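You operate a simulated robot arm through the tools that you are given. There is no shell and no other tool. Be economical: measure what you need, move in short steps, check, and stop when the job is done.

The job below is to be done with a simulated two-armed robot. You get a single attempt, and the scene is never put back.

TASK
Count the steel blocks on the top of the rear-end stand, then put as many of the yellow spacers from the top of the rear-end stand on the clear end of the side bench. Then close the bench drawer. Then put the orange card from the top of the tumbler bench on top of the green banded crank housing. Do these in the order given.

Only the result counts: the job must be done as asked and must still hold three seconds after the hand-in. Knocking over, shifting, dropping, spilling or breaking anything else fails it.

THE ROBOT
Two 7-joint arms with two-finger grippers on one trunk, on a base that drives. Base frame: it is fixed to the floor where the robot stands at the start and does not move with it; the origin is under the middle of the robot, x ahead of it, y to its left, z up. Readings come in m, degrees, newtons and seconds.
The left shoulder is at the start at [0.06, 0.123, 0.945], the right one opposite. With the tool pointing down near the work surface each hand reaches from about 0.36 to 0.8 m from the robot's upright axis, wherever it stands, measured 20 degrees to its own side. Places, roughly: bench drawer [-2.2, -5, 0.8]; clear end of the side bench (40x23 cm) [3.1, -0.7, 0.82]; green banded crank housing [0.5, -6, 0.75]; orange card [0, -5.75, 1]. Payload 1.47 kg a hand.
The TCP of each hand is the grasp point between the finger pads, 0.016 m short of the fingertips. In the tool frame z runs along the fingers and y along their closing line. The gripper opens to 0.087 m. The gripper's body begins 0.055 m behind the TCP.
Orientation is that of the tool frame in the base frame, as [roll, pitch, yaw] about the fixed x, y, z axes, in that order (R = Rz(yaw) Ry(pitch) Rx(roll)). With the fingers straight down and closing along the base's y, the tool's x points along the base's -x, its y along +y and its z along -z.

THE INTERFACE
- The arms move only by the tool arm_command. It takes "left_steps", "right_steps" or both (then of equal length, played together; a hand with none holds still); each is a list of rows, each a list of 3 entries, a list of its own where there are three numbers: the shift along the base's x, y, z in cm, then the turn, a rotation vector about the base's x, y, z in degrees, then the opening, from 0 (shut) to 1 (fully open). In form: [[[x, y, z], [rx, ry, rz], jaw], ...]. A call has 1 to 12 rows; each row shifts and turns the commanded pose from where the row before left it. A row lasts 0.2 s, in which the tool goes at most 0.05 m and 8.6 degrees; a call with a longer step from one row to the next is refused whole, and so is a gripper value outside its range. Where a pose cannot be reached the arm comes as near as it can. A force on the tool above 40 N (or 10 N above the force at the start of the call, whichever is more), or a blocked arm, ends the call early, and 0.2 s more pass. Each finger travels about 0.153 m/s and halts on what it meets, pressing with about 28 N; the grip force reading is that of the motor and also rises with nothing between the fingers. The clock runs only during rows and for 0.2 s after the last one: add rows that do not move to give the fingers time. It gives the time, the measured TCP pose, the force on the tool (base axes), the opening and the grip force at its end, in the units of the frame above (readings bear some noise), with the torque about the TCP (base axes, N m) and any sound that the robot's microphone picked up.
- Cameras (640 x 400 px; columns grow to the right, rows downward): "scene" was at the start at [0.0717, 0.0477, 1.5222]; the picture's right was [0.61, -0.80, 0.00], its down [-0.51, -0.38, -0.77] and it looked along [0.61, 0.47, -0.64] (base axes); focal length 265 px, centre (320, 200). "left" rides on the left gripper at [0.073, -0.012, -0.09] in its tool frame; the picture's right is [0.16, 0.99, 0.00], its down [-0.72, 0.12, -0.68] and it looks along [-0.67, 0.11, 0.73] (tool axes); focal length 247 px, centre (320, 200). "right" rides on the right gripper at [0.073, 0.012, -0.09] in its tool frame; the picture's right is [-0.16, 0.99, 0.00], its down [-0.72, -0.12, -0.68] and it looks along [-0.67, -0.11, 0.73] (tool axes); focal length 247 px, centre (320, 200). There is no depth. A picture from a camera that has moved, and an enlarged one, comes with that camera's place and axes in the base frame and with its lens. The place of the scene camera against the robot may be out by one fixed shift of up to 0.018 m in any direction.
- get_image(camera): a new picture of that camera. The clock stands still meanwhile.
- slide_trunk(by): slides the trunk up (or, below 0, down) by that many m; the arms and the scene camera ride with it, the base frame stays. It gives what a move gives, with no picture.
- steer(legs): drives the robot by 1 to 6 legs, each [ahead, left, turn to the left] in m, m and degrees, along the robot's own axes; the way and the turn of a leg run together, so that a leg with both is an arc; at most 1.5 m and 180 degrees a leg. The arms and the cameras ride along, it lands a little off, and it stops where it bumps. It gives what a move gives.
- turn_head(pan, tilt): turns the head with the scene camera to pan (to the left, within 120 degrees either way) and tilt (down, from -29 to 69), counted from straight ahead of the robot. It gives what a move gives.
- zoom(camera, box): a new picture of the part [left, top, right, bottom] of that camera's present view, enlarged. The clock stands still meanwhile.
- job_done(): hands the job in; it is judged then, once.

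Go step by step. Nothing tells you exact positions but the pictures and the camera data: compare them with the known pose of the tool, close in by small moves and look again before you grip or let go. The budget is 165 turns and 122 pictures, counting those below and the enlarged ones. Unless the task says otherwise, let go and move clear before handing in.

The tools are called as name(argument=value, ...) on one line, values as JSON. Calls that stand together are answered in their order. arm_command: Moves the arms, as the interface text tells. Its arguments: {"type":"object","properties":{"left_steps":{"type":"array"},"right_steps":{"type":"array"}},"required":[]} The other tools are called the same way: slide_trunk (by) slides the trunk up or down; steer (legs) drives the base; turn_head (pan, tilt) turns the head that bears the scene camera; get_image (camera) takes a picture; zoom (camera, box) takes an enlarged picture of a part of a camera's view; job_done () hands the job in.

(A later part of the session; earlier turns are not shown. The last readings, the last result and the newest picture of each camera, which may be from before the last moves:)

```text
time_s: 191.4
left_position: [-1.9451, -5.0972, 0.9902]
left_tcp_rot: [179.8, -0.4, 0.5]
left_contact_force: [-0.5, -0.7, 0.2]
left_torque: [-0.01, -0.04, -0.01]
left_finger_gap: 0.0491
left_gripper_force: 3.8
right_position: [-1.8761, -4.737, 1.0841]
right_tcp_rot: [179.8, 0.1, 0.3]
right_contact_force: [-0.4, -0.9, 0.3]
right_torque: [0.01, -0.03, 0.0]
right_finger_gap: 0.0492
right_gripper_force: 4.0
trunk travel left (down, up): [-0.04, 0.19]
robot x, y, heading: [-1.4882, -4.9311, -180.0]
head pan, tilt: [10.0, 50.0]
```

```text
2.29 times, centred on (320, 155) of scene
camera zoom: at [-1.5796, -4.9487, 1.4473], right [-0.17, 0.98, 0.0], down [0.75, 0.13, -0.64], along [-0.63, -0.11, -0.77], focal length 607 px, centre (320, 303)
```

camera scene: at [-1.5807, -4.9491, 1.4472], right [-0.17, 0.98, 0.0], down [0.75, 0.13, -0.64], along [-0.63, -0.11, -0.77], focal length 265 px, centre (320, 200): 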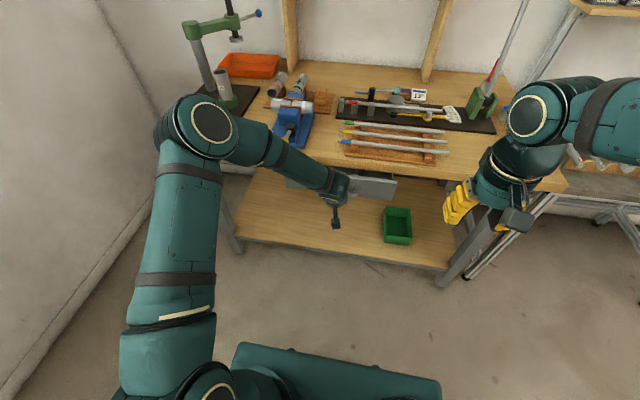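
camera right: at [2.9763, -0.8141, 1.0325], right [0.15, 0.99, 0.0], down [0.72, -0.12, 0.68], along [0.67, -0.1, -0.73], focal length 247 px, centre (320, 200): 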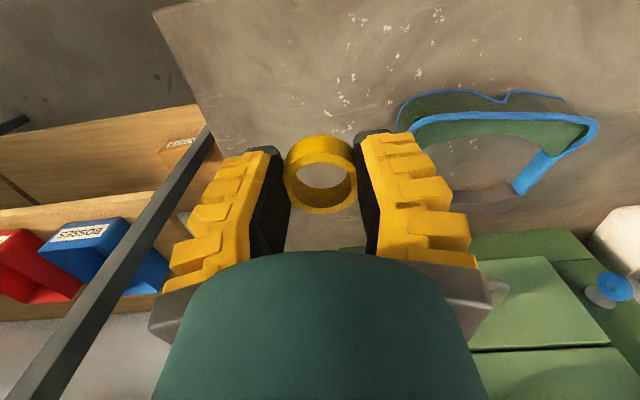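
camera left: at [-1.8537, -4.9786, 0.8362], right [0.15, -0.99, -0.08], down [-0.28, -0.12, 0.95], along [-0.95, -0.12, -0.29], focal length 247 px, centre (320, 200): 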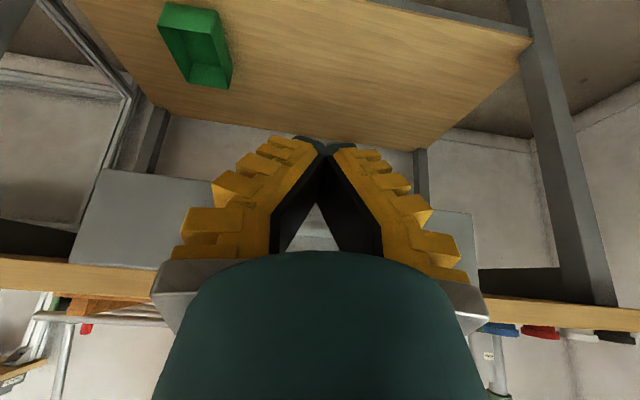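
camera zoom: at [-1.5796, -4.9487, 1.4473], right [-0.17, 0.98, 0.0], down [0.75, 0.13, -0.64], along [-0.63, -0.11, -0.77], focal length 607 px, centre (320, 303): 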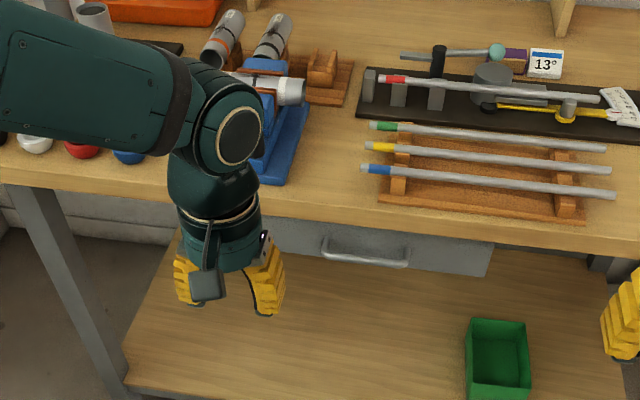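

The drawer is shut and nothing else moved. Now the orange card: I turn toward the back-wall bench and look.

slide_trunk(by=0.15)

steer(legs=[[-0.1, 0, 0], [0, 0, 120]])

turn_head(pan=30, tilt=25)

get_image(camera="scene")

```text
time_s: 193.1
left_position: [-1.9457, -5.0971, 1.1381]
left_tcp_rot: [179.8, -0.4, 0.5]
left_contact_force: [0.4, -0.7, -0.2]
left_torque: [0.02, 0.01, 0.01]
left_finger_gap: 0.0494
left_gripper_force: 3.9
right_position: [-1.8766, -4.737, 1.2326]
right_tcp_rot: [179.9, 0.1, 0.2]
right_contact_force: [-0.1, -1.0, 0.1]
right_torque: [0.03, 0.03, -0.01]
right_finger_gap: 0.0492
right_gripper_force: 3.9
trunk travel left (down, up): [-0.19, 0.04]
robot x, y, heading: [-1.4877, -4.9332, -180.1]
head pan, tilt: [10.0, 50.0]
```

```text
time_s: 199.3
left_position: [-1.0037, -5.2327, 1.1391]
left_tcp_rot: [179.8, -0.4, 122.4]
left_contact_force: [-0.3, 0.4, -0.5]
left_torque: [-0.01, 0.02, 0.0]
left_finger_gap: 0.0492
left_gripper_force: 3.4
right_position: [-1.3464, -5.3656, 1.2331]
right_tcp_rot: [179.8, 0.1, 122.3]
right_contact_force: [-0.5, 0.1, 0.3]
right_torque: [0.01, -0.03, -0.04]
right_finger_gap: 0.0492
right_gripper_force: 4.0
trunk travel left (down, up): [-0.19, 0.04]
robot x, y, heading: [-1.387, -4.9336, -58.0]
head pan, tilt: [10.0, 50.0]
```

```text
time_s: 200.2
left_position: [-1.0034, -5.2314, 1.1399]
left_tcp_rot: [179.8, -0.4, 122.4]
left_contact_force: [-0.2, 0.3, -0.1]
left_torque: [0.0, 0.01, 0.01]
left_finger_gap: 0.049
left_gripper_force: 3.6
right_position: [-1.3476, -5.3651, 1.2332]
right_tcp_rot: [179.9, 0.1, 122.1]
right_contact_force: [-0.2, -0.1, 0.5]
right_torque: [-0.04, -0.01, 0.02]
right_finger_gap: 0.0491
right_gripper_force: 3.9
trunk travel left (down, up): [-0.19, 0.04]
robot x, y, heading: [-1.388, -4.9304, -57.8]
head pan, tilt: [30.0, 25.0]
```

```text
29 pictures are left
camera scene: at [-1.3064, -4.9873, 1.6347], right [-0.47, -0.88, 0.0], down [-0.37, 0.2, -0.91], along [0.8, -0.43, -0.42], focal length 265 px, centre (320, 200)
```

scene: 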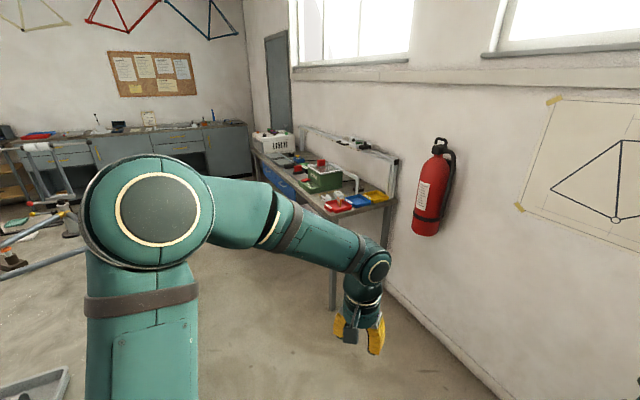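

zoom(camera="scene", box=[240, 120, 410, 230])

```text
3.64 times, centred on (325, 175) of scene
camera zoom: at [-1.3064, -4.9873, 1.6347], right [-0.47, -0.88, 0.0], down [-0.37, 0.2, -0.91], along [0.8, -0.43, -0.42], focal length 965 px, centre (302, 291)
```

zoom: 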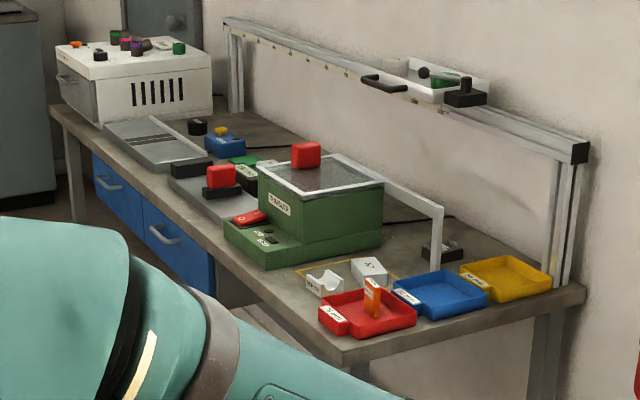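

The bench with the "TUMBLER" box is found; the orange card stands in the red tray at its near end (≈(-0.13,-5.75,0.98)). I go closer to see the card and find the green banded crank housing.

steer(legs=[[0.55, 0.15, 30]])

turn_head(pan=5, tilt=35)

get_image(camera="scene")

```text
time_s: 203.5
left_position: [-0.4092, -5.2588, 1.1387]
left_tcp_rot: [179.8, -0.4, 152.5]
left_contact_force: [0.2, -0.4, -0.2]
left_torque: [-0.06, 0.01, -0.02]
left_finger_gap: 0.049
left_gripper_force: 4.3
right_position: [-0.6379, -5.5464, 1.2336]
right_tcp_rot: [179.9, 0.2, 152.3]
right_contact_force: [0.3, 0.1, -0.6]
right_torque: [0.0, 0.02, -0.01]
right_finger_gap: 0.0492
right_gripper_force: 4.2
trunk travel left (down, up): [-0.19, 0.04]
robot x, y, heading: [-0.8899, -5.195, -27.8]
head pan, tilt: [30.0, 25.0]
```

```text
time_s: 204.4
left_position: [-0.4103, -5.2584, 1.1398]
left_tcp_rot: [179.8, -0.4, 152.5]
left_contact_force: [-0.1, 0.6, 0.9]
left_torque: [0.05, -0.02, 0.01]
left_finger_gap: 0.0492
left_gripper_force: 4.1
right_position: [-0.6387, -5.5471, 1.2334]
right_tcp_rot: [179.9, 0.1, 152.3]
right_contact_force: [-0.8, -0.3, 0.3]
right_torque: [0.04, 0.0, -0.02]
right_finger_gap: 0.049
right_gripper_force: 3.8
trunk travel left (down, up): [-0.19, 0.04]
robot x, y, heading: [-0.8909, -5.1929, -27.7]
head pan, tilt: [5.0, 35.0]
```

```text
27 pictures are left
camera scene: at [-0.8074, -5.2347, 1.619], right [-0.39, -0.92, 0.0], down [-0.53, 0.22, -0.82], along [0.75, -0.32, -0.57], focal length 265 px, centre (320, 200)
```

scene: 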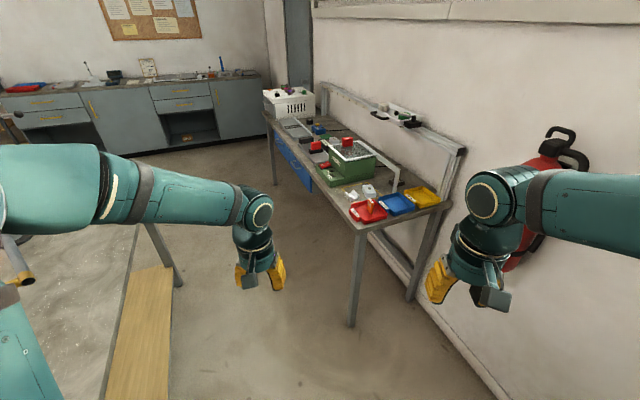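

zoom(camera="scene", box=[310, 130, 460, 230])

zoom(camera="scene", box=[255, 75, 405, 175])

```text
4.00 times, centred on (385, 180) of scene
camera zoom: at [-0.8074, -5.2347, 1.619], right [-0.39, -0.92, 0.0], down [-0.53, 0.22, -0.82], along [0.75, -0.32, -0.57], focal length 1062 px, centre (60, 280)
```

zoom: 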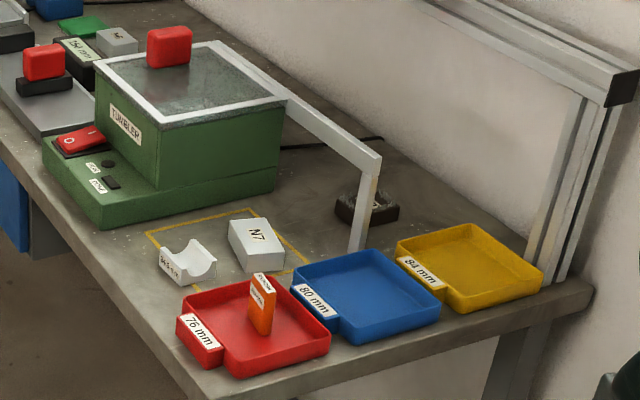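

```text
4.00 times, centred on (330, 125) of scene
camera zoom: at [-0.8074, -5.2347, 1.619], right [-0.39, -0.92, 0.0], down [-0.53, 0.22, -0.82], along [0.75, -0.32, -0.57], focal length 1062 px, centre (280, 500)
```

zoom: 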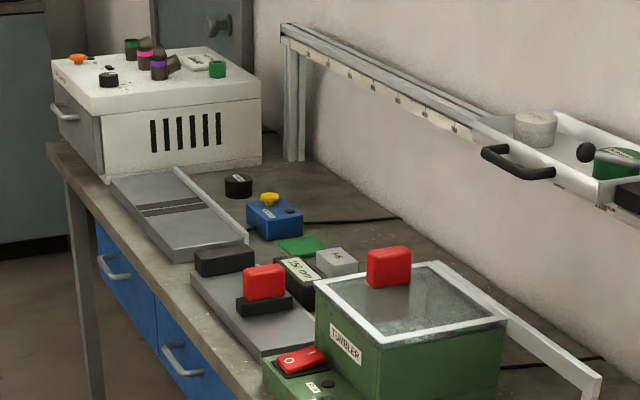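

The card stands upright in the red tray at about (0.01,-5.84,0.90). The crank housing isn't visible from here, so I turn to face the wall and slide along in front of the bench.

arm_command(left_steps=[[[-3, 0, 3], [0, 0, 0], 0.5], [[-3, 1, 3], [0, 0, 0], 0.5], [[-2, 0, 3], [0, 0, 0], 0.5]])

steer(legs=[[0, 0, -62], [0, 0.9, 0]])

turn_head(pan=20, tilt=35)

get_image(camera="scene")

```text
time_s: 205.2
left_position: [-0.4921, -5.2473, 1.2311]
left_tcp_rot: [179.8, -0.3, 152.5]
left_contact_force: [-0.3, 0.4, -0.4]
left_torque: [0.02, 0.0, -0.04]
left_finger_gap: 0.049
left_gripper_force: 3.4
right_position: [-0.6392, -5.547, 1.2327]
right_tcp_rot: [179.8, 0.2, 152.4]
right_contact_force: [0.1, 0.2, 0.7]
right_torque: [0.01, -0.02, 0.04]
right_finger_gap: 0.0491
right_gripper_force: 3.6
trunk travel left (down, up): [-0.19, 0.04]
robot x, y, heading: [-0.8936, -5.1943, -27.9]
head pan, tilt: [5.0, 35.0]
```

```text
time_s: 216.2
left_position: [0.1435, -5.576, 1.2298]
left_tcp_rot: [179.9, -0.4, 90.5]
left_contact_force: [0.4, 0.2, 0.3]
left_torque: [-0.04, -0.01, -0.01]
left_finger_gap: 0.0491
left_gripper_force: 4.2
right_position: [-0.1886, -5.5834, 1.2331]
right_tcp_rot: [180.0, 0.1, 90.3]
right_contact_force: [1.3, -0.1, 0.6]
right_torque: [0.03, -0.01, 0.04]
right_finger_gap: 0.0491
right_gripper_force: 4.0
trunk travel left (down, up): [-0.19, 0.04]
robot x, y, heading: [0.0042, -5.1965, -89.9]
head pan, tilt: [5.0, 35.0]
```

```text
time_s: 216.9
left_position: [0.1417, -5.5759, 1.2301]
left_tcp_rot: [179.8, -0.3, 90.4]
left_contact_force: [0.4, -0.3, -0.8]
left_torque: [0.01, -0.01, -0.02]
left_finger_gap: 0.049
left_gripper_force: 3.3
right_position: [-0.1899, -5.5835, 1.2329]
right_tcp_rot: [179.9, 0.1, 90.2]
right_contact_force: [0.3, 0.6, -0.8]
right_torque: [-0.02, 0.04, 0.03]
right_finger_gap: 0.0492
right_gripper_force: 4.0
trunk travel left (down, up): [-0.19, 0.04]
robot x, y, heading: [0.0042, -5.1963, -89.8]
head pan, tilt: [20.0, 35.0]
```

```text
24 pictures are left
camera scene: at [0.0292, -5.2919, 1.619], right [-0.94, -0.34, 0.0], down [-0.2, 0.54, -0.82], along [0.28, -0.77, -0.57], focal length 265 px, centre (320, 200)
```

scene: 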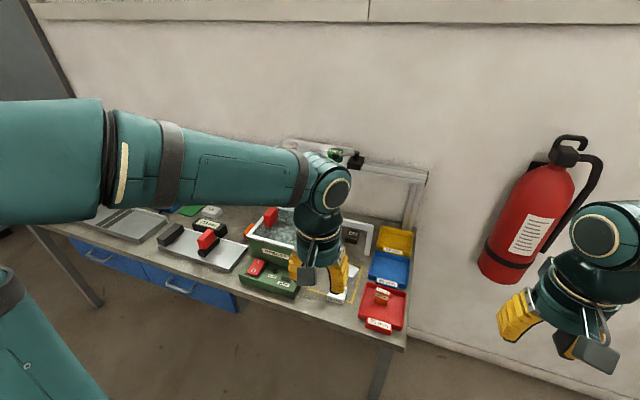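

zoom(camera="scene", box=[230, 140, 430, 340])

get_image(camera="left")

```text
2.00 times, centred on (330, 240) of scene
camera zoom: at [0.0292, -5.2919, 1.619], right [-0.94, -0.34, 0.0], down [-0.2, 0.54, -0.82], along [0.28, -0.77, -0.57], focal length 531 px, centre (300, 120)
```

zoom: 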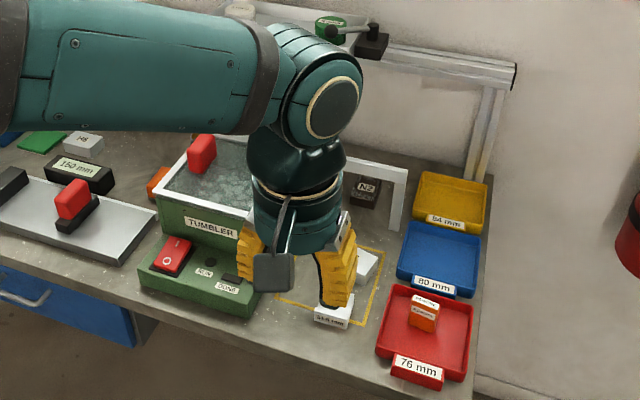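

```text
22 pictures are left
camera left: at [0.1308, -5.5044, 1.3208], right [0.99, 0.17, 0.01], down [0.12, -0.73, 0.68], along [0.12, -0.67, -0.74], focal length 247 px, centre (320, 200)
```

left: 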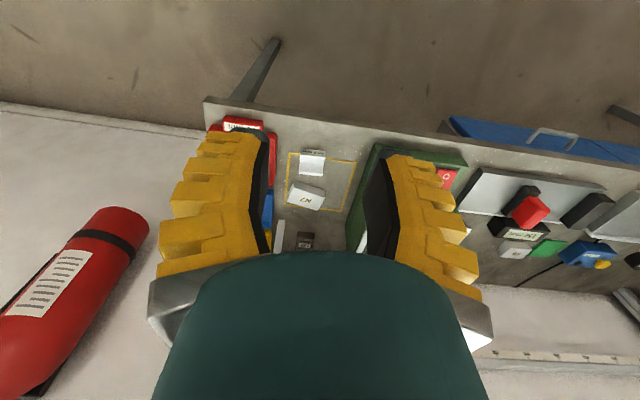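

An orange-ended thing lies behind the tumbler at about (0.57,-5.95), likely the housing. I slide left and move the left hand aside to see it.

steer(legs=[[0, 0.22, 0]])

arm_command(left_steps=[[[4, 1, 0], [0, 0, 0], 0.5], [[4, 1, 0], [0, 0, 0], 0.5], [[4, 1, 0], [0, 0, 0], 0.5], [[4, 1, 0], [0, 0, 0], 0.5], [[4, 1, 0], [0, 0, 0], 0.5], [[4, 1, 0], [0, 0, 0], 0.5], [[4, 1, 0], [0, 0, 0], 0.5], [[4, 1, 0], [0, 0, 0], 0.5]])

turn_head(pan=10, tilt=45)

get_image(camera="scene")

```text
time_s: 219.5
left_position: [0.3632, -5.5754, 1.2301]
left_tcp_rot: [179.7, -0.4, 90.4]
left_contact_force: [-0.3, -0.6, -0.3]
left_torque: [0.02, -0.01, 0.02]
left_finger_gap: 0.0491
left_gripper_force: 3.9
right_position: [0.0295, -5.5848, 1.2333]
right_tcp_rot: [179.9, 0.1, 90.3]
right_contact_force: [-0.1, 0.1, 0.3]
right_torque: [0.0, 0.0, -0.01]
right_finger_gap: 0.0489
right_gripper_force: 4.1
trunk travel left (down, up): [-0.19, 0.04]
robot x, y, heading: [0.2234, -5.1919, -90.2]
head pan, tilt: [20.0, 35.0]
```

```text
time_s: 221.3
left_position: [0.6847, -5.4937, 1.2302]
left_tcp_rot: [179.8, -0.4, 90.5]
left_contact_force: [0.1, -0.3, 0.0]
left_torque: [0.0, 0.01, -0.01]
left_finger_gap: 0.0492
left_gripper_force: 4.1
right_position: [0.0307, -5.5841, 1.2335]
right_tcp_rot: [180.0, 0.2, 90.3]
right_contact_force: [-0.6, 0.3, 0.0]
right_torque: [-0.04, 0.0, -0.02]
right_finger_gap: 0.0493
right_gripper_force: 4.4
trunk travel left (down, up): [-0.19, 0.04]
robot x, y, heading: [0.2264, -5.1975, -90.1]
head pan, tilt: [20.0, 35.0]
```

```text
time_s: 222.0
left_position: [0.6818, -5.494, 1.2305]
left_tcp_rot: [179.7, -0.4, 90.4]
left_contact_force: [-0.4, -0.1, 1.3]
left_torque: [0.0, 0.02, -0.01]
left_finger_gap: 0.0487
left_gripper_force: 4.5
right_position: [0.0295, -5.5837, 1.2321]
right_tcp_rot: [179.9, 0.1, 90.3]
right_contact_force: [0.2, -1.0, 0.0]
right_torque: [-0.03, -0.02, 0.02]
right_finger_gap: 0.0491
right_gripper_force: 4.4
trunk travel left (down, up): [-0.19, 0.04]
robot x, y, heading: [0.229, -5.1915, -90.1]
head pan, tilt: [10.0, 45.0]
```

```text
21 pictures are left
camera scene: at [0.2334, -5.2891, 1.6042], right [-0.98, -0.17, 0.0], down [-0.12, 0.7, -0.71], along [0.12, -0.7, -0.71], focal length 265 px, centre (320, 200)
```

scene: 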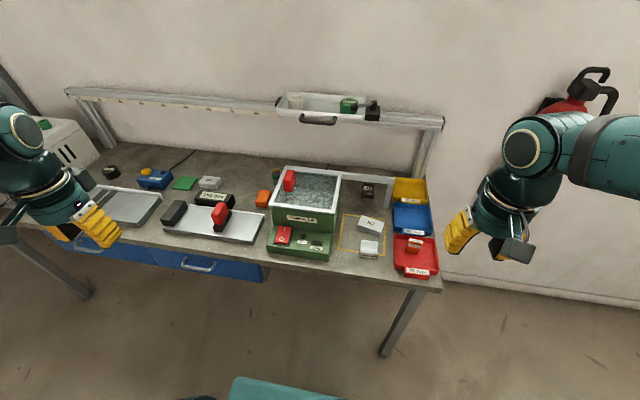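

zoom(camera="scene", box=[130, 85, 450, 285])

zoom(camera="scene", box=[240, 85, 400, 215])

```text
2.00 times, centred on (290, 185) of scene
camera zoom: at [0.2334, -5.2891, 1.6042], right [-0.98, -0.17, 0.0], down [-0.12, 0.7, -0.71], along [0.12, -0.7, -0.71], focal length 531 px, centre (380, 230)
```

zoom: 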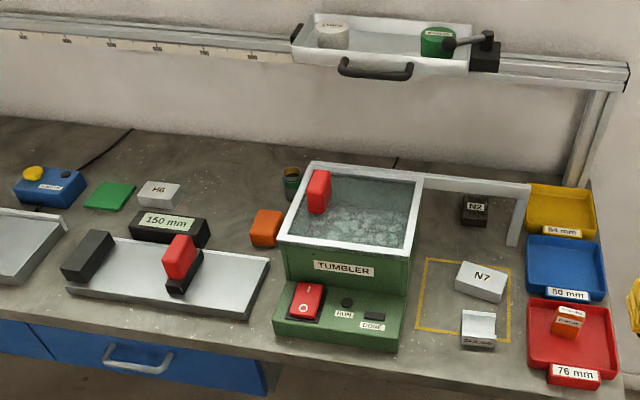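

```text
3.08 times, centred on (320, 150) of scene
camera zoom: at [0.2334, -5.2891, 1.6042], right [-0.98, -0.17, 0.0], down [-0.12, 0.7, -0.71], along [0.12, -0.7, -0.71], focal length 817 px, centre (320, 354)
```

zoom: 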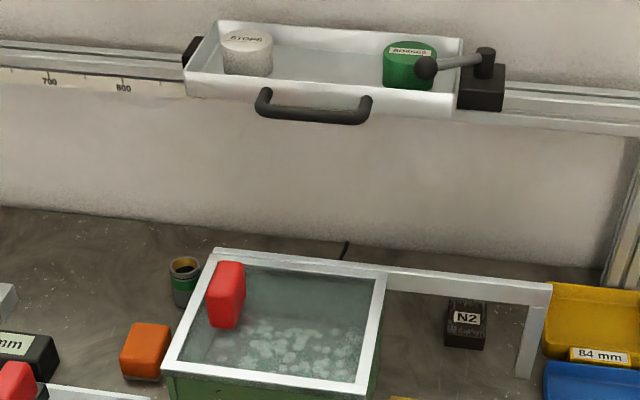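

The green-banded cylinder stands just behind the tumbler at about (0.55,-6.085), top z≈0.93. Next I move the right hand over the card to see it closely.

arm_command(right_steps=[[[0, -3.5, 0], [0, 0, 0], 0.8], [[-0.3, -3.5, -2], [0, 0, 0], 1], [[-0.3, -3.5, -2], [0, 0, 0], 1], [[-0.3, -3.5, -2], [0, 0, 0], 1], [[-0.3, -3.5, -2], [0, 0, 0], 1], [[-0.3, -3.5, -2], [0, 0, 0], 1], [[0, -2.5, -2], [0, 0, 0], 1], [[0, -1.5, -2], [0, 0, 0], 1], [[0, 0, -2], [0, 0, 0], 1], [[0, 0, 0], [0, 0, 0], 1]])

get_image(camera="right")

```text
time_s: 224.2
left_position: [0.6822, -5.494, 1.2296]
left_tcp_rot: [179.8, -0.5, 90.3]
left_contact_force: [-0.3, 0.3, 1.2]
left_torque: [-0.04, 0.0, 0.02]
left_finger_gap: 0.0491
left_gripper_force: 3.8
right_position: [0.0134, -5.8347, 1.0725]
right_tcp_rot: [179.8, 0.0, 90.3]
right_contact_force: [-0.7, -0.4, 0.0]
right_torque: [-0.04, 0.02, -0.02]
right_finger_gap: 0.087
right_gripper_force: 0.1
trunk travel left (down, up): [-0.19, 0.04]
robot x, y, heading: [0.2293, -5.1943, -90.4]
head pan, tilt: [10.0, 45.0]
```

```text
18 pictures are left
camera right: at [0.0239, -5.7627, 1.1618], right [0.99, -0.15, 0.0], down [-0.11, -0.72, 0.68], along [-0.1, -0.67, -0.73], focal length 247 px, centre (320, 200)
```

right: 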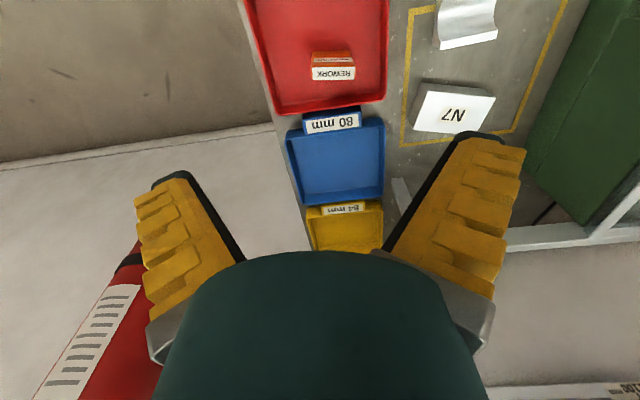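

The orange card reads "REWORK", about 4 cm wide along x, standing in the red tray at (0.025,-5.83). I tilt the right hand 30° forward (needed later under the rail) and come closer, gripping across its width.

arm_command(right_steps=[[[0.3, 0.2, 0], [-7.5, 0, 0], 1], [[0.3, 0.2, 0], [-7.5, 0, 0], 1], [[0.3, 0.2, -1], [-7.5, 0, 0], 1], [[0.3, 0.1, -1.5], [-7.5, 0, 0], 1], [[0, 0, -2], [0, 0, 0], 1], [[0, 0, -2], [0, 0, 0], 1], [[0, 0, -1.5], [0, 0, 0], 1], [[0, 0, 0], [0, 0, 0], 1]])

get_image(camera="right")

```text
time_s: 226.0
left_position: [0.6815, -5.4934, 1.23]
left_tcp_rot: [179.8, -0.4, 90.4]
left_contact_force: [0.3, -0.4, -0.3]
left_torque: [0.02, -0.01, 0.01]
left_finger_gap: 0.0491
left_gripper_force: 3.2
right_position: [0.0268, -5.826, 0.9932]
right_tcp_rot: [179.9, 30.2, 90.3]
right_contact_force: [0.1, -0.5, -0.5]
right_torque: [0.02, -0.01, 0.0]
right_finger_gap: 0.0868
right_gripper_force: 0.1
trunk travel left (down, up): [-0.19, 0.04]
robot x, y, heading: [0.2291, -5.198, -89.9]
head pan, tilt: [10.0, 45.0]
```

```text
17 pictures are left
camera right: at [0.0365, -5.7197, 1.0332], right [0.99, -0.13, 0.08], down [-0.11, -0.28, 0.95], along [-0.1, -0.95, -0.3], focal length 247 px, centre (320, 200)
```

right: 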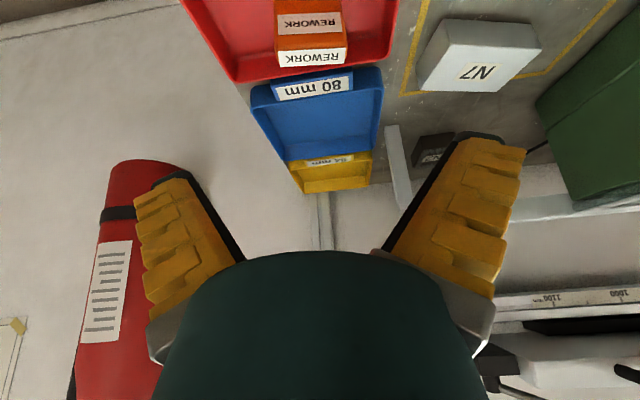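

arm_command(right_steps=[[[0, -1, -2], [0, 0, 0], 1], [[0, -0.9, -2], [0, 0, 0], 1], [[0, 0, -2], [0, 0, 0], 1], [[0, 0, -1.8], [0, 0, 0], 1], [[0, 0, 0], [0, 0, 0], 1]])

get_image(camera="right")

```text
time_s: 227.2
left_position: [0.6817, -5.4926, 1.2298]
left_tcp_rot: [179.8, -0.3, 90.3]
left_contact_force: [0.2, -0.4, 0.4]
left_torque: [0.01, -0.03, 0.02]
left_finger_gap: 0.049
left_gripper_force: 4.0
right_position: [0.0272, -5.8461, 0.916]
right_tcp_rot: [-179.9, 30.2, 90.3]
right_contact_force: [0.1, -0.2, 0.2]
right_torque: [0.03, 0.0, 0.03]
right_finger_gap: 0.0869
right_gripper_force: 0.0
trunk travel left (down, up): [-0.19, 0.04]
robot x, y, heading: [0.2239, -5.1959, -89.8]
head pan, tilt: [10.0, 45.0]
```

```text
16 pictures are left
camera right: at [0.037, -5.7388, 0.9547], right [0.99, -0.13, 0.08], down [-0.11, -0.28, 0.95], along [-0.1, -0.95, -0.3], focal length 247 px, centre (320, 200)
```

right: 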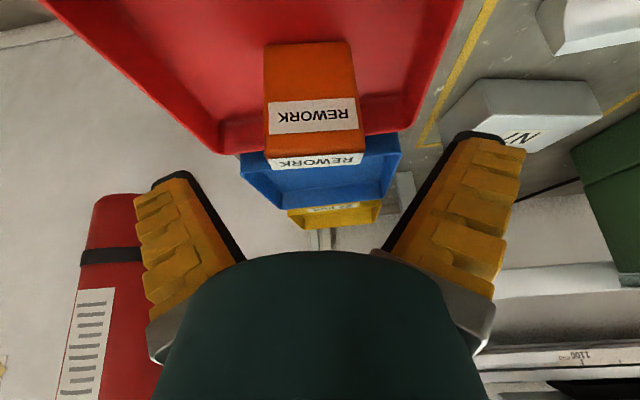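

arm_command(right_steps=[[[-0.1, -0.2, -1.5], [0, 0, 0], 1], [[-0.1, 0, -1.5], [0, 0, 0], 1], [[0, 0, -0.3], [0, 0, 0], 1], [[0, 0, 0], [0, 0, 0], 0.4], [[0, 0, 0], [0, 0, 0], 0.4], [[0, 0, 0], [0, 0, 0], 0.4], [[0, 0, 0], [0, 0, 0], 0.4]])

get_image(camera="right")

```text
time_s: 228.8
left_position: [0.6824, -5.4942, 1.2302]
left_tcp_rot: [179.9, -0.4, 90.3]
left_contact_force: [-0.4, 0.6, 2.1]
left_torque: [0.0, -0.01, 0.03]
left_finger_gap: 0.0492
left_gripper_force: 3.3
right_position: [0.0249, -5.8478, 0.8827]
right_tcp_rot: [-180.0, 30.1, 90.4]
right_contact_force: [0.2, -0.9, -0.9]
right_torque: [-0.03, 0.01, -0.02]
right_finger_gap: 0.0417
right_gripper_force: 27.9
trunk travel left (down, up): [-0.19, 0.04]
robot x, y, heading: [0.2264, -5.1943, -90.0]
head pan, tilt: [10.0, 45.0]
```

```text
15 pictures are left
camera right: at [0.0352, -5.7412, 0.9222], right [0.99, -0.13, 0.08], down [-0.11, -0.29, 0.95], along [-0.1, -0.95, -0.3], focal length 247 px, centre (320, 200)
```

right: 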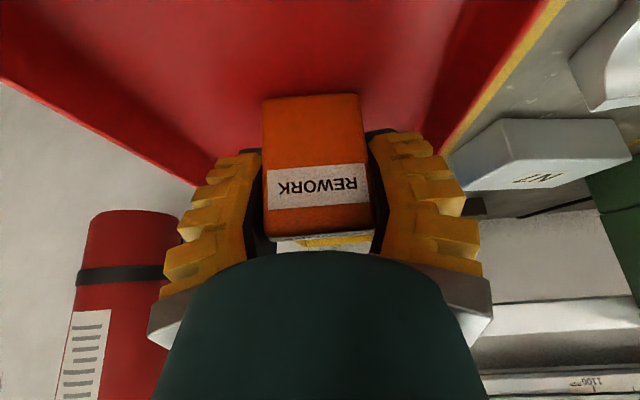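

The card is gripped (gap 4.2 cm). I lift it straight up and draw it back over the aisle.

arm_command(right_steps=[[[0, 0, 1], [0, 0, 0], 0.3], [[0, 0, 2], [0, 0, 0], 0.3], [[0, 0, 3.5], [0, 0, 0], 0.3], [[0, 0, 4], [0, 0, 0], 0.3], [[0, 0, 4.5], [0, 0, 0], 0.3], [[0, 0.5, 4.5], [0, 0, 0], 0.3], [[0, 2, 4], [0, 0, 0], 0.3], [[0, 3, 4], [0, 0, 0], 0.3], [[0, 4, 2.5], [0, 0, 0], 0.3], [[0, 4.5, 0], [0, 0, 0], 0.3], [[0, 4.5, 0], [0, 0, 0], 0.3], [[0, 4, 0], [0, 0, 0], 0.3]])

get_image(camera="scene")

```text
time_s: 231.4
left_position: [0.6816, -5.494, 1.2308]
left_tcp_rot: [179.6, -0.4, 90.4]
left_contact_force: [-0.6, 0.3, 0.7]
left_torque: [0.02, -0.01, 0.01]
left_finger_gap: 0.0492
left_gripper_force: 3.9
right_position: [0.0236, -5.622, 1.1842]
right_tcp_rot: [180.0, 30.2, 90.3]
right_contact_force: [-0.2, 0.3, -1.1]
right_torque: [-0.05, 0.01, 0.01]
right_finger_gap: 0.0421
right_gripper_force: 27.4
trunk travel left (down, up): [-0.19, 0.04]
robot x, y, heading: [0.2304, -5.1967, -90.0]
head pan, tilt: [10.0, 45.0]
```

```text
14 pictures are left
camera scene: at [0.2329, -5.2878, 1.6043], right [-0.98, -0.17, 0.0], down [-0.12, 0.7, -0.71], along [0.12, -0.7, -0.71], focal length 265 px, centre (320, 200)
```

scene: 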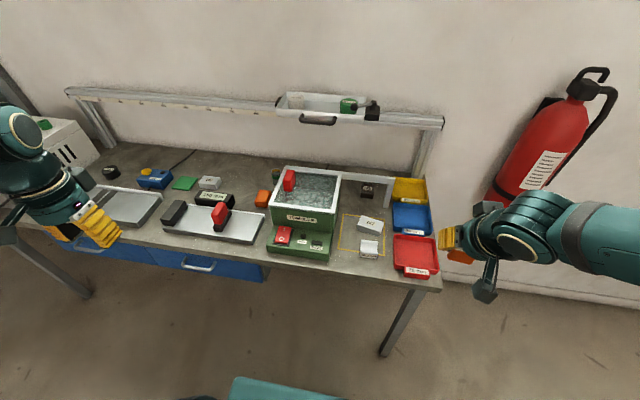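

arm_command(left_steps=[[[-4, 0, 0], [0, 0, 0], 0.5], [[-4, 0, 0], [0, 0, 0], 0.5], [[-4, 0, 0], [0, 0, 0], 0.5], [[-4, 0, 0], [0, 0, 0], 0.5], [[-4, 0, 0], [0, 0, 0], 0.5]])

steer(legs=[[0, 0.5, 0], [0.13, 0, 0]])

turn_head(pan=-5, tilt=45)

get_image(camera="scene")

```text
time_s: 232.6
left_position: [0.4822, -5.4968, 1.2327]
left_tcp_rot: [179.6, -0.4, 90.4]
left_contact_force: [0.1, -0.5, 0.5]
left_torque: [0.0, 0.0, -0.01]
left_finger_gap: 0.049
left_gripper_force: 4.1
right_position: [0.0225, -5.6235, 1.1839]
right_tcp_rot: [180.0, 30.1, 90.3]
right_contact_force: [0.0, -0.8, -1.2]
right_torque: [-0.03, 0.0, -0.01]
right_finger_gap: 0.042
right_gripper_force: 28.5
trunk travel left (down, up): [-0.19, 0.04]
robot x, y, heading: [0.2247, -5.1979, -90.1]
head pan, tilt: [10.0, 45.0]
```

```text
time_s: 238.3
left_position: [0.9826, -5.6216, 1.2309]
left_tcp_rot: [179.7, -0.4, 90.8]
left_contact_force: [0.8, -0.5, 0.9]
left_torque: [0.05, 0.02, 0.01]
left_finger_gap: 0.0489
left_gripper_force: 3.2
right_position: [0.5241, -5.752, 1.1837]
right_tcp_rot: [-179.9, 30.2, 90.7]
right_contact_force: [0.6, -0.2, -0.5]
right_torque: [-0.04, 0.0, 0.01]
right_finger_gap: 0.0416
right_gripper_force: 28.1
trunk travel left (down, up): [-0.19, 0.04]
robot x, y, heading: [0.7246, -5.3217, -89.4]
head pan, tilt: [10.0, 45.0]
```

```text
time_s: 239.1
left_position: [0.9819, -5.6209, 1.2323]
left_tcp_rot: [179.7, -0.4, 90.9]
left_contact_force: [-0.6, -0.1, -0.6]
left_torque: [-0.02, -0.01, 0.0]
left_finger_gap: 0.0494
left_gripper_force: 4.1
right_position: [0.5234, -5.7509, 1.1836]
right_tcp_rot: [180.0, 30.1, 90.6]
right_contact_force: [-0.1, -0.1, -0.8]
right_torque: [-0.03, 0.01, 0.03]
right_finger_gap: 0.0419
right_gripper_force: 27.8
trunk travel left (down, up): [-0.19, 0.04]
robot x, y, heading: [0.7231, -5.3252, -89.7]
head pan, tilt: [-5.0, 45.0]
```

```text
13 pictures are left
camera scene: at [0.7097, -5.4163, 1.6042], right [-1.0, 0.08, 0.0], down [0.06, 0.7, -0.71], along [-0.06, -0.71, -0.71], focal length 265 px, centre (320, 200)
```

scene: 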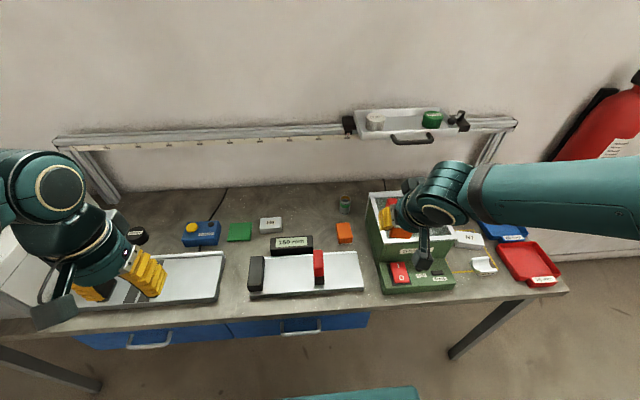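

zoom(camera="scene", box=[300, 90, 420, 260])

get_image(camera="right")

```text
2.35 times, centred on (360, 175) of scene
camera zoom: at [0.7097, -5.4163, 1.6042], right [-1.0, 0.08, 0.0], down [0.06, 0.7, -0.71], along [-0.06, -0.71, -0.71], focal length 624 px, centre (226, 259)
```

zoom: 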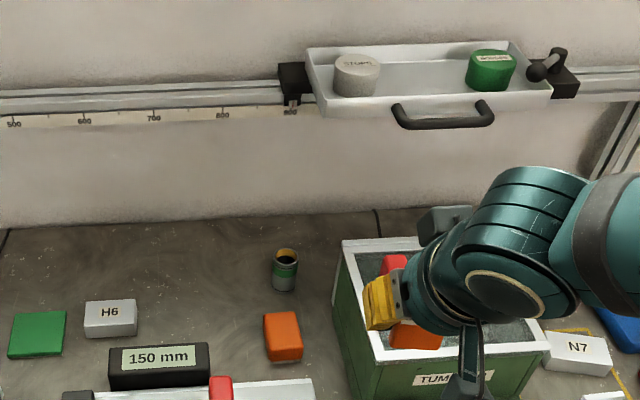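

```text
11 pictures are left
camera right: at [0.5328, -5.6441, 1.2243], right [0.99, -0.12, 0.08], down [-0.11, -0.29, 0.95], along [-0.1, -0.95, -0.3], focal length 247 px, centre (320, 200)
```

right: 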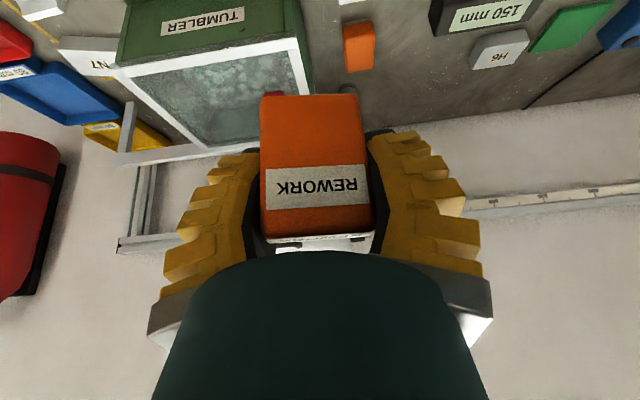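

The ring lies just behind the card in the hand view; I shift the hand sideways and forward to see it clear of the card.

arm_command(right_steps=[[[-2.5, -3, -0.5], [0, 0, 0], 0.3], [[-2.5, -3.5, -1], [0, 0, 0], 0.3], [[-0.5, -3.5, -1.5], [0, 0, 0], 0.3], [[0, 0, 0], [0, 0, 0], 0.3]])

zoom(camera="right", box=[220, 20, 500, 240])

```text
time_s: 240.1
left_position: [0.9817, -5.6206, 1.234]
left_tcp_rot: [179.7, -0.3, 90.8]
left_contact_force: [0.0, 0.3, -0.2]
left_torque: [-0.04, -0.02, 0.02]
left_finger_gap: 0.0493
left_gripper_force: 4.1
right_position: [0.4695, -5.8513, 1.1547]
right_tcp_rot: [-179.9, 30.2, 90.6]
right_contact_force: [0.4, 0.5, -0.5]
right_torque: [-0.03, 0.02, 0.0]
right_finger_gap: 0.04
right_gripper_force: 28.1
trunk travel left (down, up): [-0.19, 0.04]
robot x, y, heading: [0.7201, -5.3234, -89.5]
head pan, tilt: [-5.0, 45.0]
```

```text
1.82 times, centred on (360, 130) of right
camera zoom: at [0.4785, -5.7447, 1.1944], right [0.99, -0.12, 0.08], down [-0.11, -0.28, 0.95], along [-0.1, -0.95, -0.3], focal length 449 px, centre (247, 327)
```

zoom: 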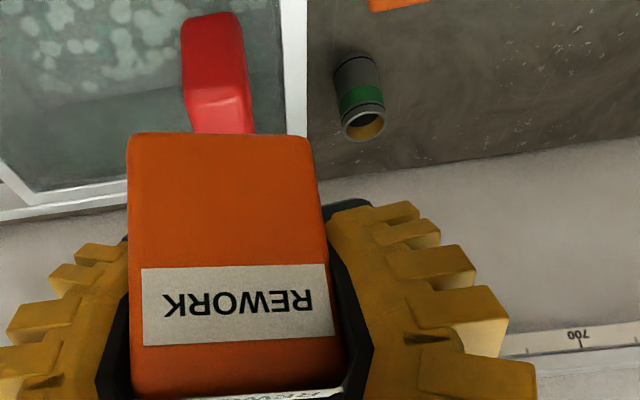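

The green-banded shell: top rim ≈(0.567,-6.115,0.888), outer diameter ≈4.4 cm. I approach above it, clear of the tumbler lid and rail tray.

arm_command(right_steps=[[[3.3, 0, 0], [0, 0, 0], 0.3], [[3.3, 0, 0], [0, 0, 0], 0.3], [[3.1, 0, 0], [0, 0, 0], 0.3], [[0, -3.5, -1], [0, 0, 0], 0.3], [[0, -3.5, -2], [0, 0, 0], 0.3], [[0, -3.5, -2], [0, 0, 0], 0.3], [[0, -3.5, -2.5], [0, 0, 0], 0.3], [[0, -3.5, -2.5], [0, 0, 0], 0.3], [[0, -3.5, -2.5], [0, 0, 0], 0.3], [[0, 0, 0], [0, 0, 0], 0.3]])

zoom(camera="scene", box=[290, 120, 450, 250])

get_image(camera="right")

```text
time_s: 242.3
left_position: [0.9821, -5.6197, 1.2327]
left_tcp_rot: [179.8, -0.4, 90.8]
left_contact_force: [-0.6, 0.1, -0.4]
left_torque: [-0.04, -0.01, 0.01]
left_finger_gap: 0.049
left_gripper_force: 4.3
right_position: [0.5657, -6.0618, 1.0271]
right_tcp_rot: [180.0, 30.2, 90.6]
right_contact_force: [0.7, 0.2, -0.2]
right_torque: [-0.04, 0.02, -0.01]
right_finger_gap: 0.0364
right_gripper_force: 27.6
trunk travel left (down, up): [-0.19, 0.04]
robot x, y, heading: [0.7223, -5.3206, -89.5]
head pan, tilt: [-5.0, 45.0]
```

```text
3.08 times, centred on (370, 185) of scene
camera zoom: at [0.7097, -5.4156, 1.6043], right [-1.0, 0.08, 0.0], down [0.06, 0.7, -0.71], along [-0.06, -0.71, -0.71], focal length 817 px, centre (166, 246)
```

zoom: 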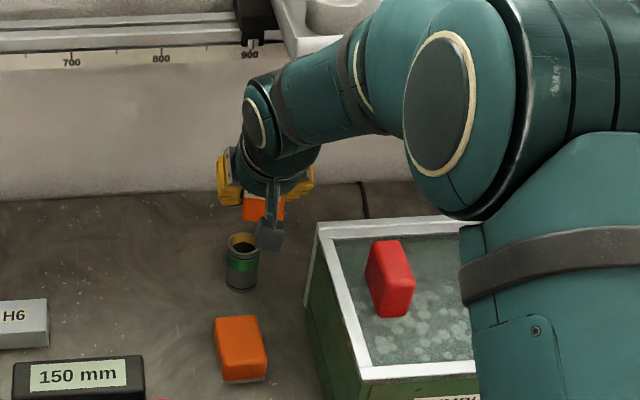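

```text
8 pictures are left
camera right: at [0.5752, -5.9551, 1.0671], right [0.99, -0.12, 0.08], down [-0.11, -0.29, 0.95], along [-0.1, -0.95, -0.3], focal length 247 px, centre (320, 200)
```

right: 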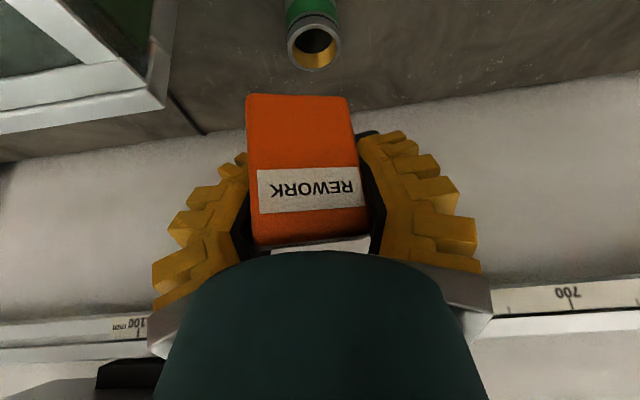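

The rim is at about (0.5645,-6.1025,0.897); the card centre sits ~5 mm to -x and ~12 mm to +y of the TCP. I align above and lower.

arm_command(right_steps=[[[0.4, -2.7, 0], [0, 0, 0], 0.3], [[0, -2.6, -1], [0, 0, 0], 0.3], [[0, 0, -2.5], [0, 0, 0], 0.3], [[0, 0, -2.5], [0, 0, 0], 0.3], [[0, 0, 0], [0, 0, 0], 0.3]])

get_image(camera="right")

```text
time_s: 243.5
left_position: [0.9823, -5.6216, 1.2326]
left_tcp_rot: [179.9, -0.4, 90.8]
left_contact_force: [-0.5, -0.4, -0.3]
left_torque: [-0.01, -0.01, 0.01]
left_finger_gap: 0.0493
left_gripper_force: 3.6
right_position: [0.5721, -6.1158, 0.9699]
right_tcp_rot: [-180.0, 30.3, 90.7]
right_contact_force: [0.3, -0.8, -0.3]
right_torque: [0.02, -0.01, -0.02]
right_finger_gap: 0.0362
right_gripper_force: 28.1
trunk travel left (down, up): [-0.19, 0.04]
robot x, y, heading: [0.7198, -5.3192, -89.6]
head pan, tilt: [-5.0, 45.0]
```

```text
7 pictures are left
camera right: at [0.58, -6.0082, 1.0093], right [0.99, -0.12, 0.08], down [-0.11, -0.29, 0.95], along [-0.1, -0.95, -0.3], focal length 247 px, centre (320, 200)
```

right: 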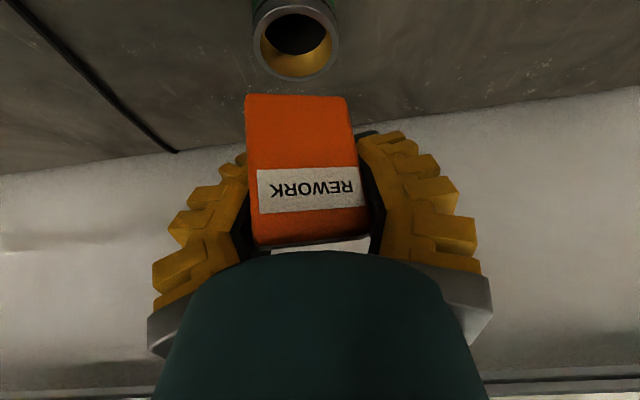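

arm_command(right_steps=[[[0.05, 0.5, -0.6], [0, 0, 0], 0.3], [[0, 0, -0.8], [0, 0, 0], 0.3], [[0, 0, -0.4], [0, 0, 0], 0.3], [[0, 0, 0], [0, 0, 0], 0.3]])

get_image(camera="right")

```text
time_s: 244.5
left_position: [0.9816, -5.6219, 1.2323]
left_tcp_rot: [179.7, -0.4, 90.8]
left_contact_force: [0.1, 0.5, 0.0]
left_torque: [0.01, -0.01, -0.01]
left_finger_gap: 0.0491
left_gripper_force: 4.0
right_position: [0.5699, -6.11, 0.951]
right_tcp_rot: [-179.9, 30.0, 90.7]
right_contact_force: [-0.7, -0.2, 0.1]
right_torque: [-0.01, 0.01, 0.04]
right_finger_gap: 0.0358
right_gripper_force: 28.0
trunk travel left (down, up): [-0.19, 0.04]
robot x, y, heading: [0.7231, -5.325, -89.7]
head pan, tilt: [-5.0, 45.0]
```

```text
6 pictures are left
camera right: at [0.5794, -6.0031, 0.9914], right [0.99, -0.12, 0.08], down [-0.11, -0.29, 0.95], along [-0.1, -0.95, -0.3], focal length 247 px, centre (320, 200)
```

right: 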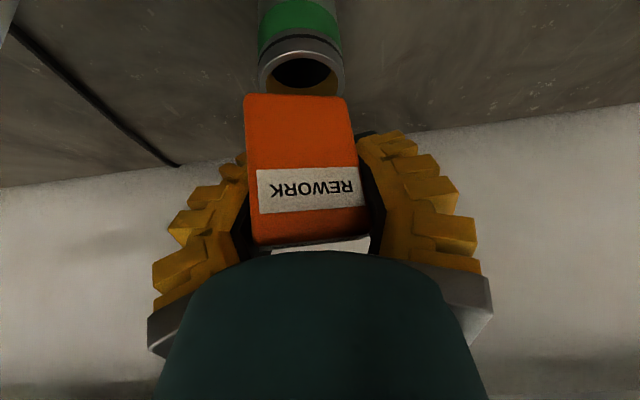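

arm_command(right_steps=[[[0.2, 0.1, -0.4], [0, 0, 0], 0.3], [[0, 0, -0.3], [0, 0, 0], 0.3], [[0, 0, 0], [0, 0, 0], 0.3]])

arm_command(right_steps=[[[0, 0, -0.2], [0, 0, 0], 0.3], [[0, 0, 0], [0, 0, 0], 0.3]])

get_image(camera="right")

```text
time_s: 245.3
left_position: [0.9813, -5.6207, 1.2319]
left_tcp_rot: [179.8, -0.3, 90.8]
left_contact_force: [-0.4, 0.1, 0.6]
left_torque: [0.0, 0.04, -0.04]
left_finger_gap: 0.0491
left_gripper_force: 4.1
right_position: [0.5713, -6.1091, 0.9431]
right_tcp_rot: [179.9, 30.1, 90.8]
right_contact_force: [1.1, 0.2, -0.1]
right_torque: [-0.03, 0.01, -0.02]
right_finger_gap: 0.0314
right_gripper_force: 27.4
trunk travel left (down, up): [-0.19, 0.04]
robot x, y, heading: [0.7227, -5.3199, -89.5]
head pan, tilt: [-5.0, 45.0]
```

```text
time_s: 245.9
left_position: [0.9827, -5.6207, 1.2306]
left_tcp_rot: [179.8, -0.3, 90.8]
left_contact_force: [0.1, -1.1, 0.1]
left_torque: [-0.02, 0.01, -0.02]
left_finger_gap: 0.0489
left_gripper_force: 4.1
right_position: [0.5717, -6.1089, 0.9415]
right_tcp_rot: [-180.0, 30.2, 90.6]
right_contact_force: [0.6, 0.5, 4.9]
right_torque: [0.03, -0.11, -0.03]
right_finger_gap: 0.0307
right_gripper_force: 28.8
trunk travel left (down, up): [-0.19, 0.04]
robot x, y, heading: [0.7206, -5.3201, -89.5]
head pan, tilt: [-5.0, 45.0]
```

```text
5 pictures are left
camera right: at [0.5811, -6.0022, 0.9827], right [0.99, -0.12, 0.08], down [-0.11, -0.28, 0.95], along [-0.1, -0.95, -0.29], focal length 247 px, centre (320, 200)
```

right: 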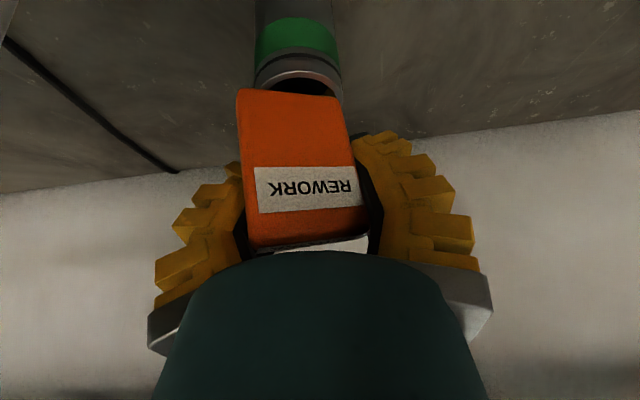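

The card has tipped a few degrees and sits ~4 mm to -x. I lift slightly, level it and recentre before setting down.

arm_command(right_steps=[[[0, 0, 0.5], [0, 0, 0], 0.3], [[0.45, 0, 0], [0, 3, 0], 0.3], [[0.4, 0, 0], [0, 3, 0], 0.3]])

get_image(camera="right")

```text
time_s: 246.7
left_position: [0.9825, -5.6212, 1.2326]
left_tcp_rot: [179.8, -0.4, 90.6]
left_contact_force: [-0.3, -0.5, 0.3]
left_torque: [0.02, -0.01, 0.01]
left_finger_gap: 0.0491
left_gripper_force: 3.9
right_position: [0.5814, -6.1091, 0.946]
right_tcp_rot: [-173.0, 29.9, 94.1]
right_contact_force: [0.8, 0.5, -1.2]
right_torque: [0.01, 0.0, 0.01]
right_finger_gap: 0.0305
right_gripper_force: 28.0
trunk travel left (down, up): [-0.19, 0.04]
robot x, y, heading: [0.7223, -5.3214, -89.5]
head pan, tilt: [-5.0, 45.0]
```

```text
4 pictures are left
camera right: at [0.594, -6.0019, 0.9851], right [0.99, -0.13, -0.02], down [-0.01, -0.29, 0.96], along [-0.13, -0.95, -0.29], focal length 247 px, centre (320, 200)
```

right: 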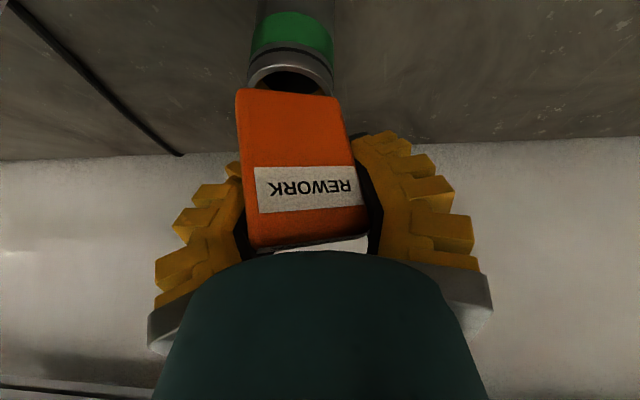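

arm_command(right_steps=[[[0.3, 0, 0], [0, 3, 0], 0.3], [[0.3, 0, 0], [0, 3, 0], 0.3]])

arm_command(right_steps=[[[0, 0, -0.3], [0, 0, 0], 0.3], [[0, 0, -0.2], [0, 0, 0], 0.3], [[0, 0, 0], [0, 0, 0], 0.3]])

get_image(camera="right")

```text
time_s: 247.3
left_position: [0.9824, -5.6217, 1.2324]
left_tcp_rot: [179.7, -0.4, 90.9]
left_contact_force: [-0.4, -0.5, -0.1]
left_torque: [0.01, -0.01, 0.03]
left_finger_gap: 0.0489
left_gripper_force: 4.4
right_position: [0.5863, -6.1097, 0.9485]
right_tcp_rot: [-166.2, 29.3, 97.5]
right_contact_force: [0.7, -0.7, -0.8]
right_torque: [-0.02, -0.01, -0.06]
right_finger_gap: 0.0302
right_gripper_force: 28.2
trunk travel left (down, up): [-0.19, 0.04]
robot x, y, heading: [0.7251, -5.3233, -89.7]
head pan, tilt: [-5.0, 45.0]
```

```text
time_s: 248.1
left_position: [0.9833, -5.6209, 1.2321]
left_tcp_rot: [179.8, -0.4, 90.8]
left_contact_force: [-0.2, 0.9, -0.4]
left_torque: [0.01, -0.01, 0.03]
left_finger_gap: 0.049
left_gripper_force: 4.1
right_position: [0.5872, -6.1085, 0.9435]
right_tcp_rot: [-166.1, 29.4, 97.6]
right_contact_force: [2.3, 0.0, 4.2]
right_torque: [0.0, -0.08, 0.0]
right_finger_gap: 0.0301
right_gripper_force: 27.5
trunk travel left (down, up): [-0.19, 0.04]
robot x, y, heading: [0.7221, -5.3194, -89.3]
head pan, tilt: [-5.0, 45.0]
```

```text
3 pictures are left
camera right: at [0.6045, -6.0019, 0.9801], right [0.98, -0.12, -0.13], down [0.09, -0.28, 0.95], along [-0.16, -0.95, -0.27], focal length 247 px, centre (320, 200)
```

right: 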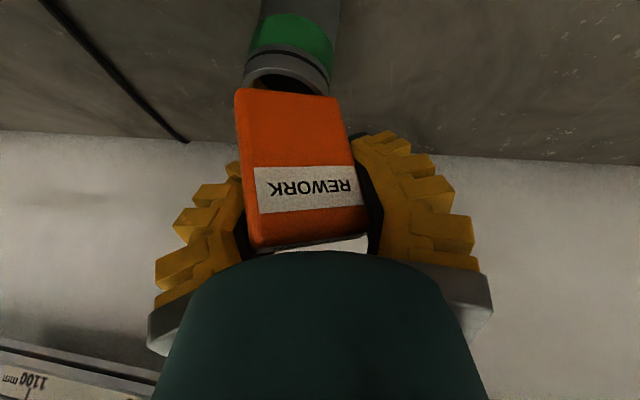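

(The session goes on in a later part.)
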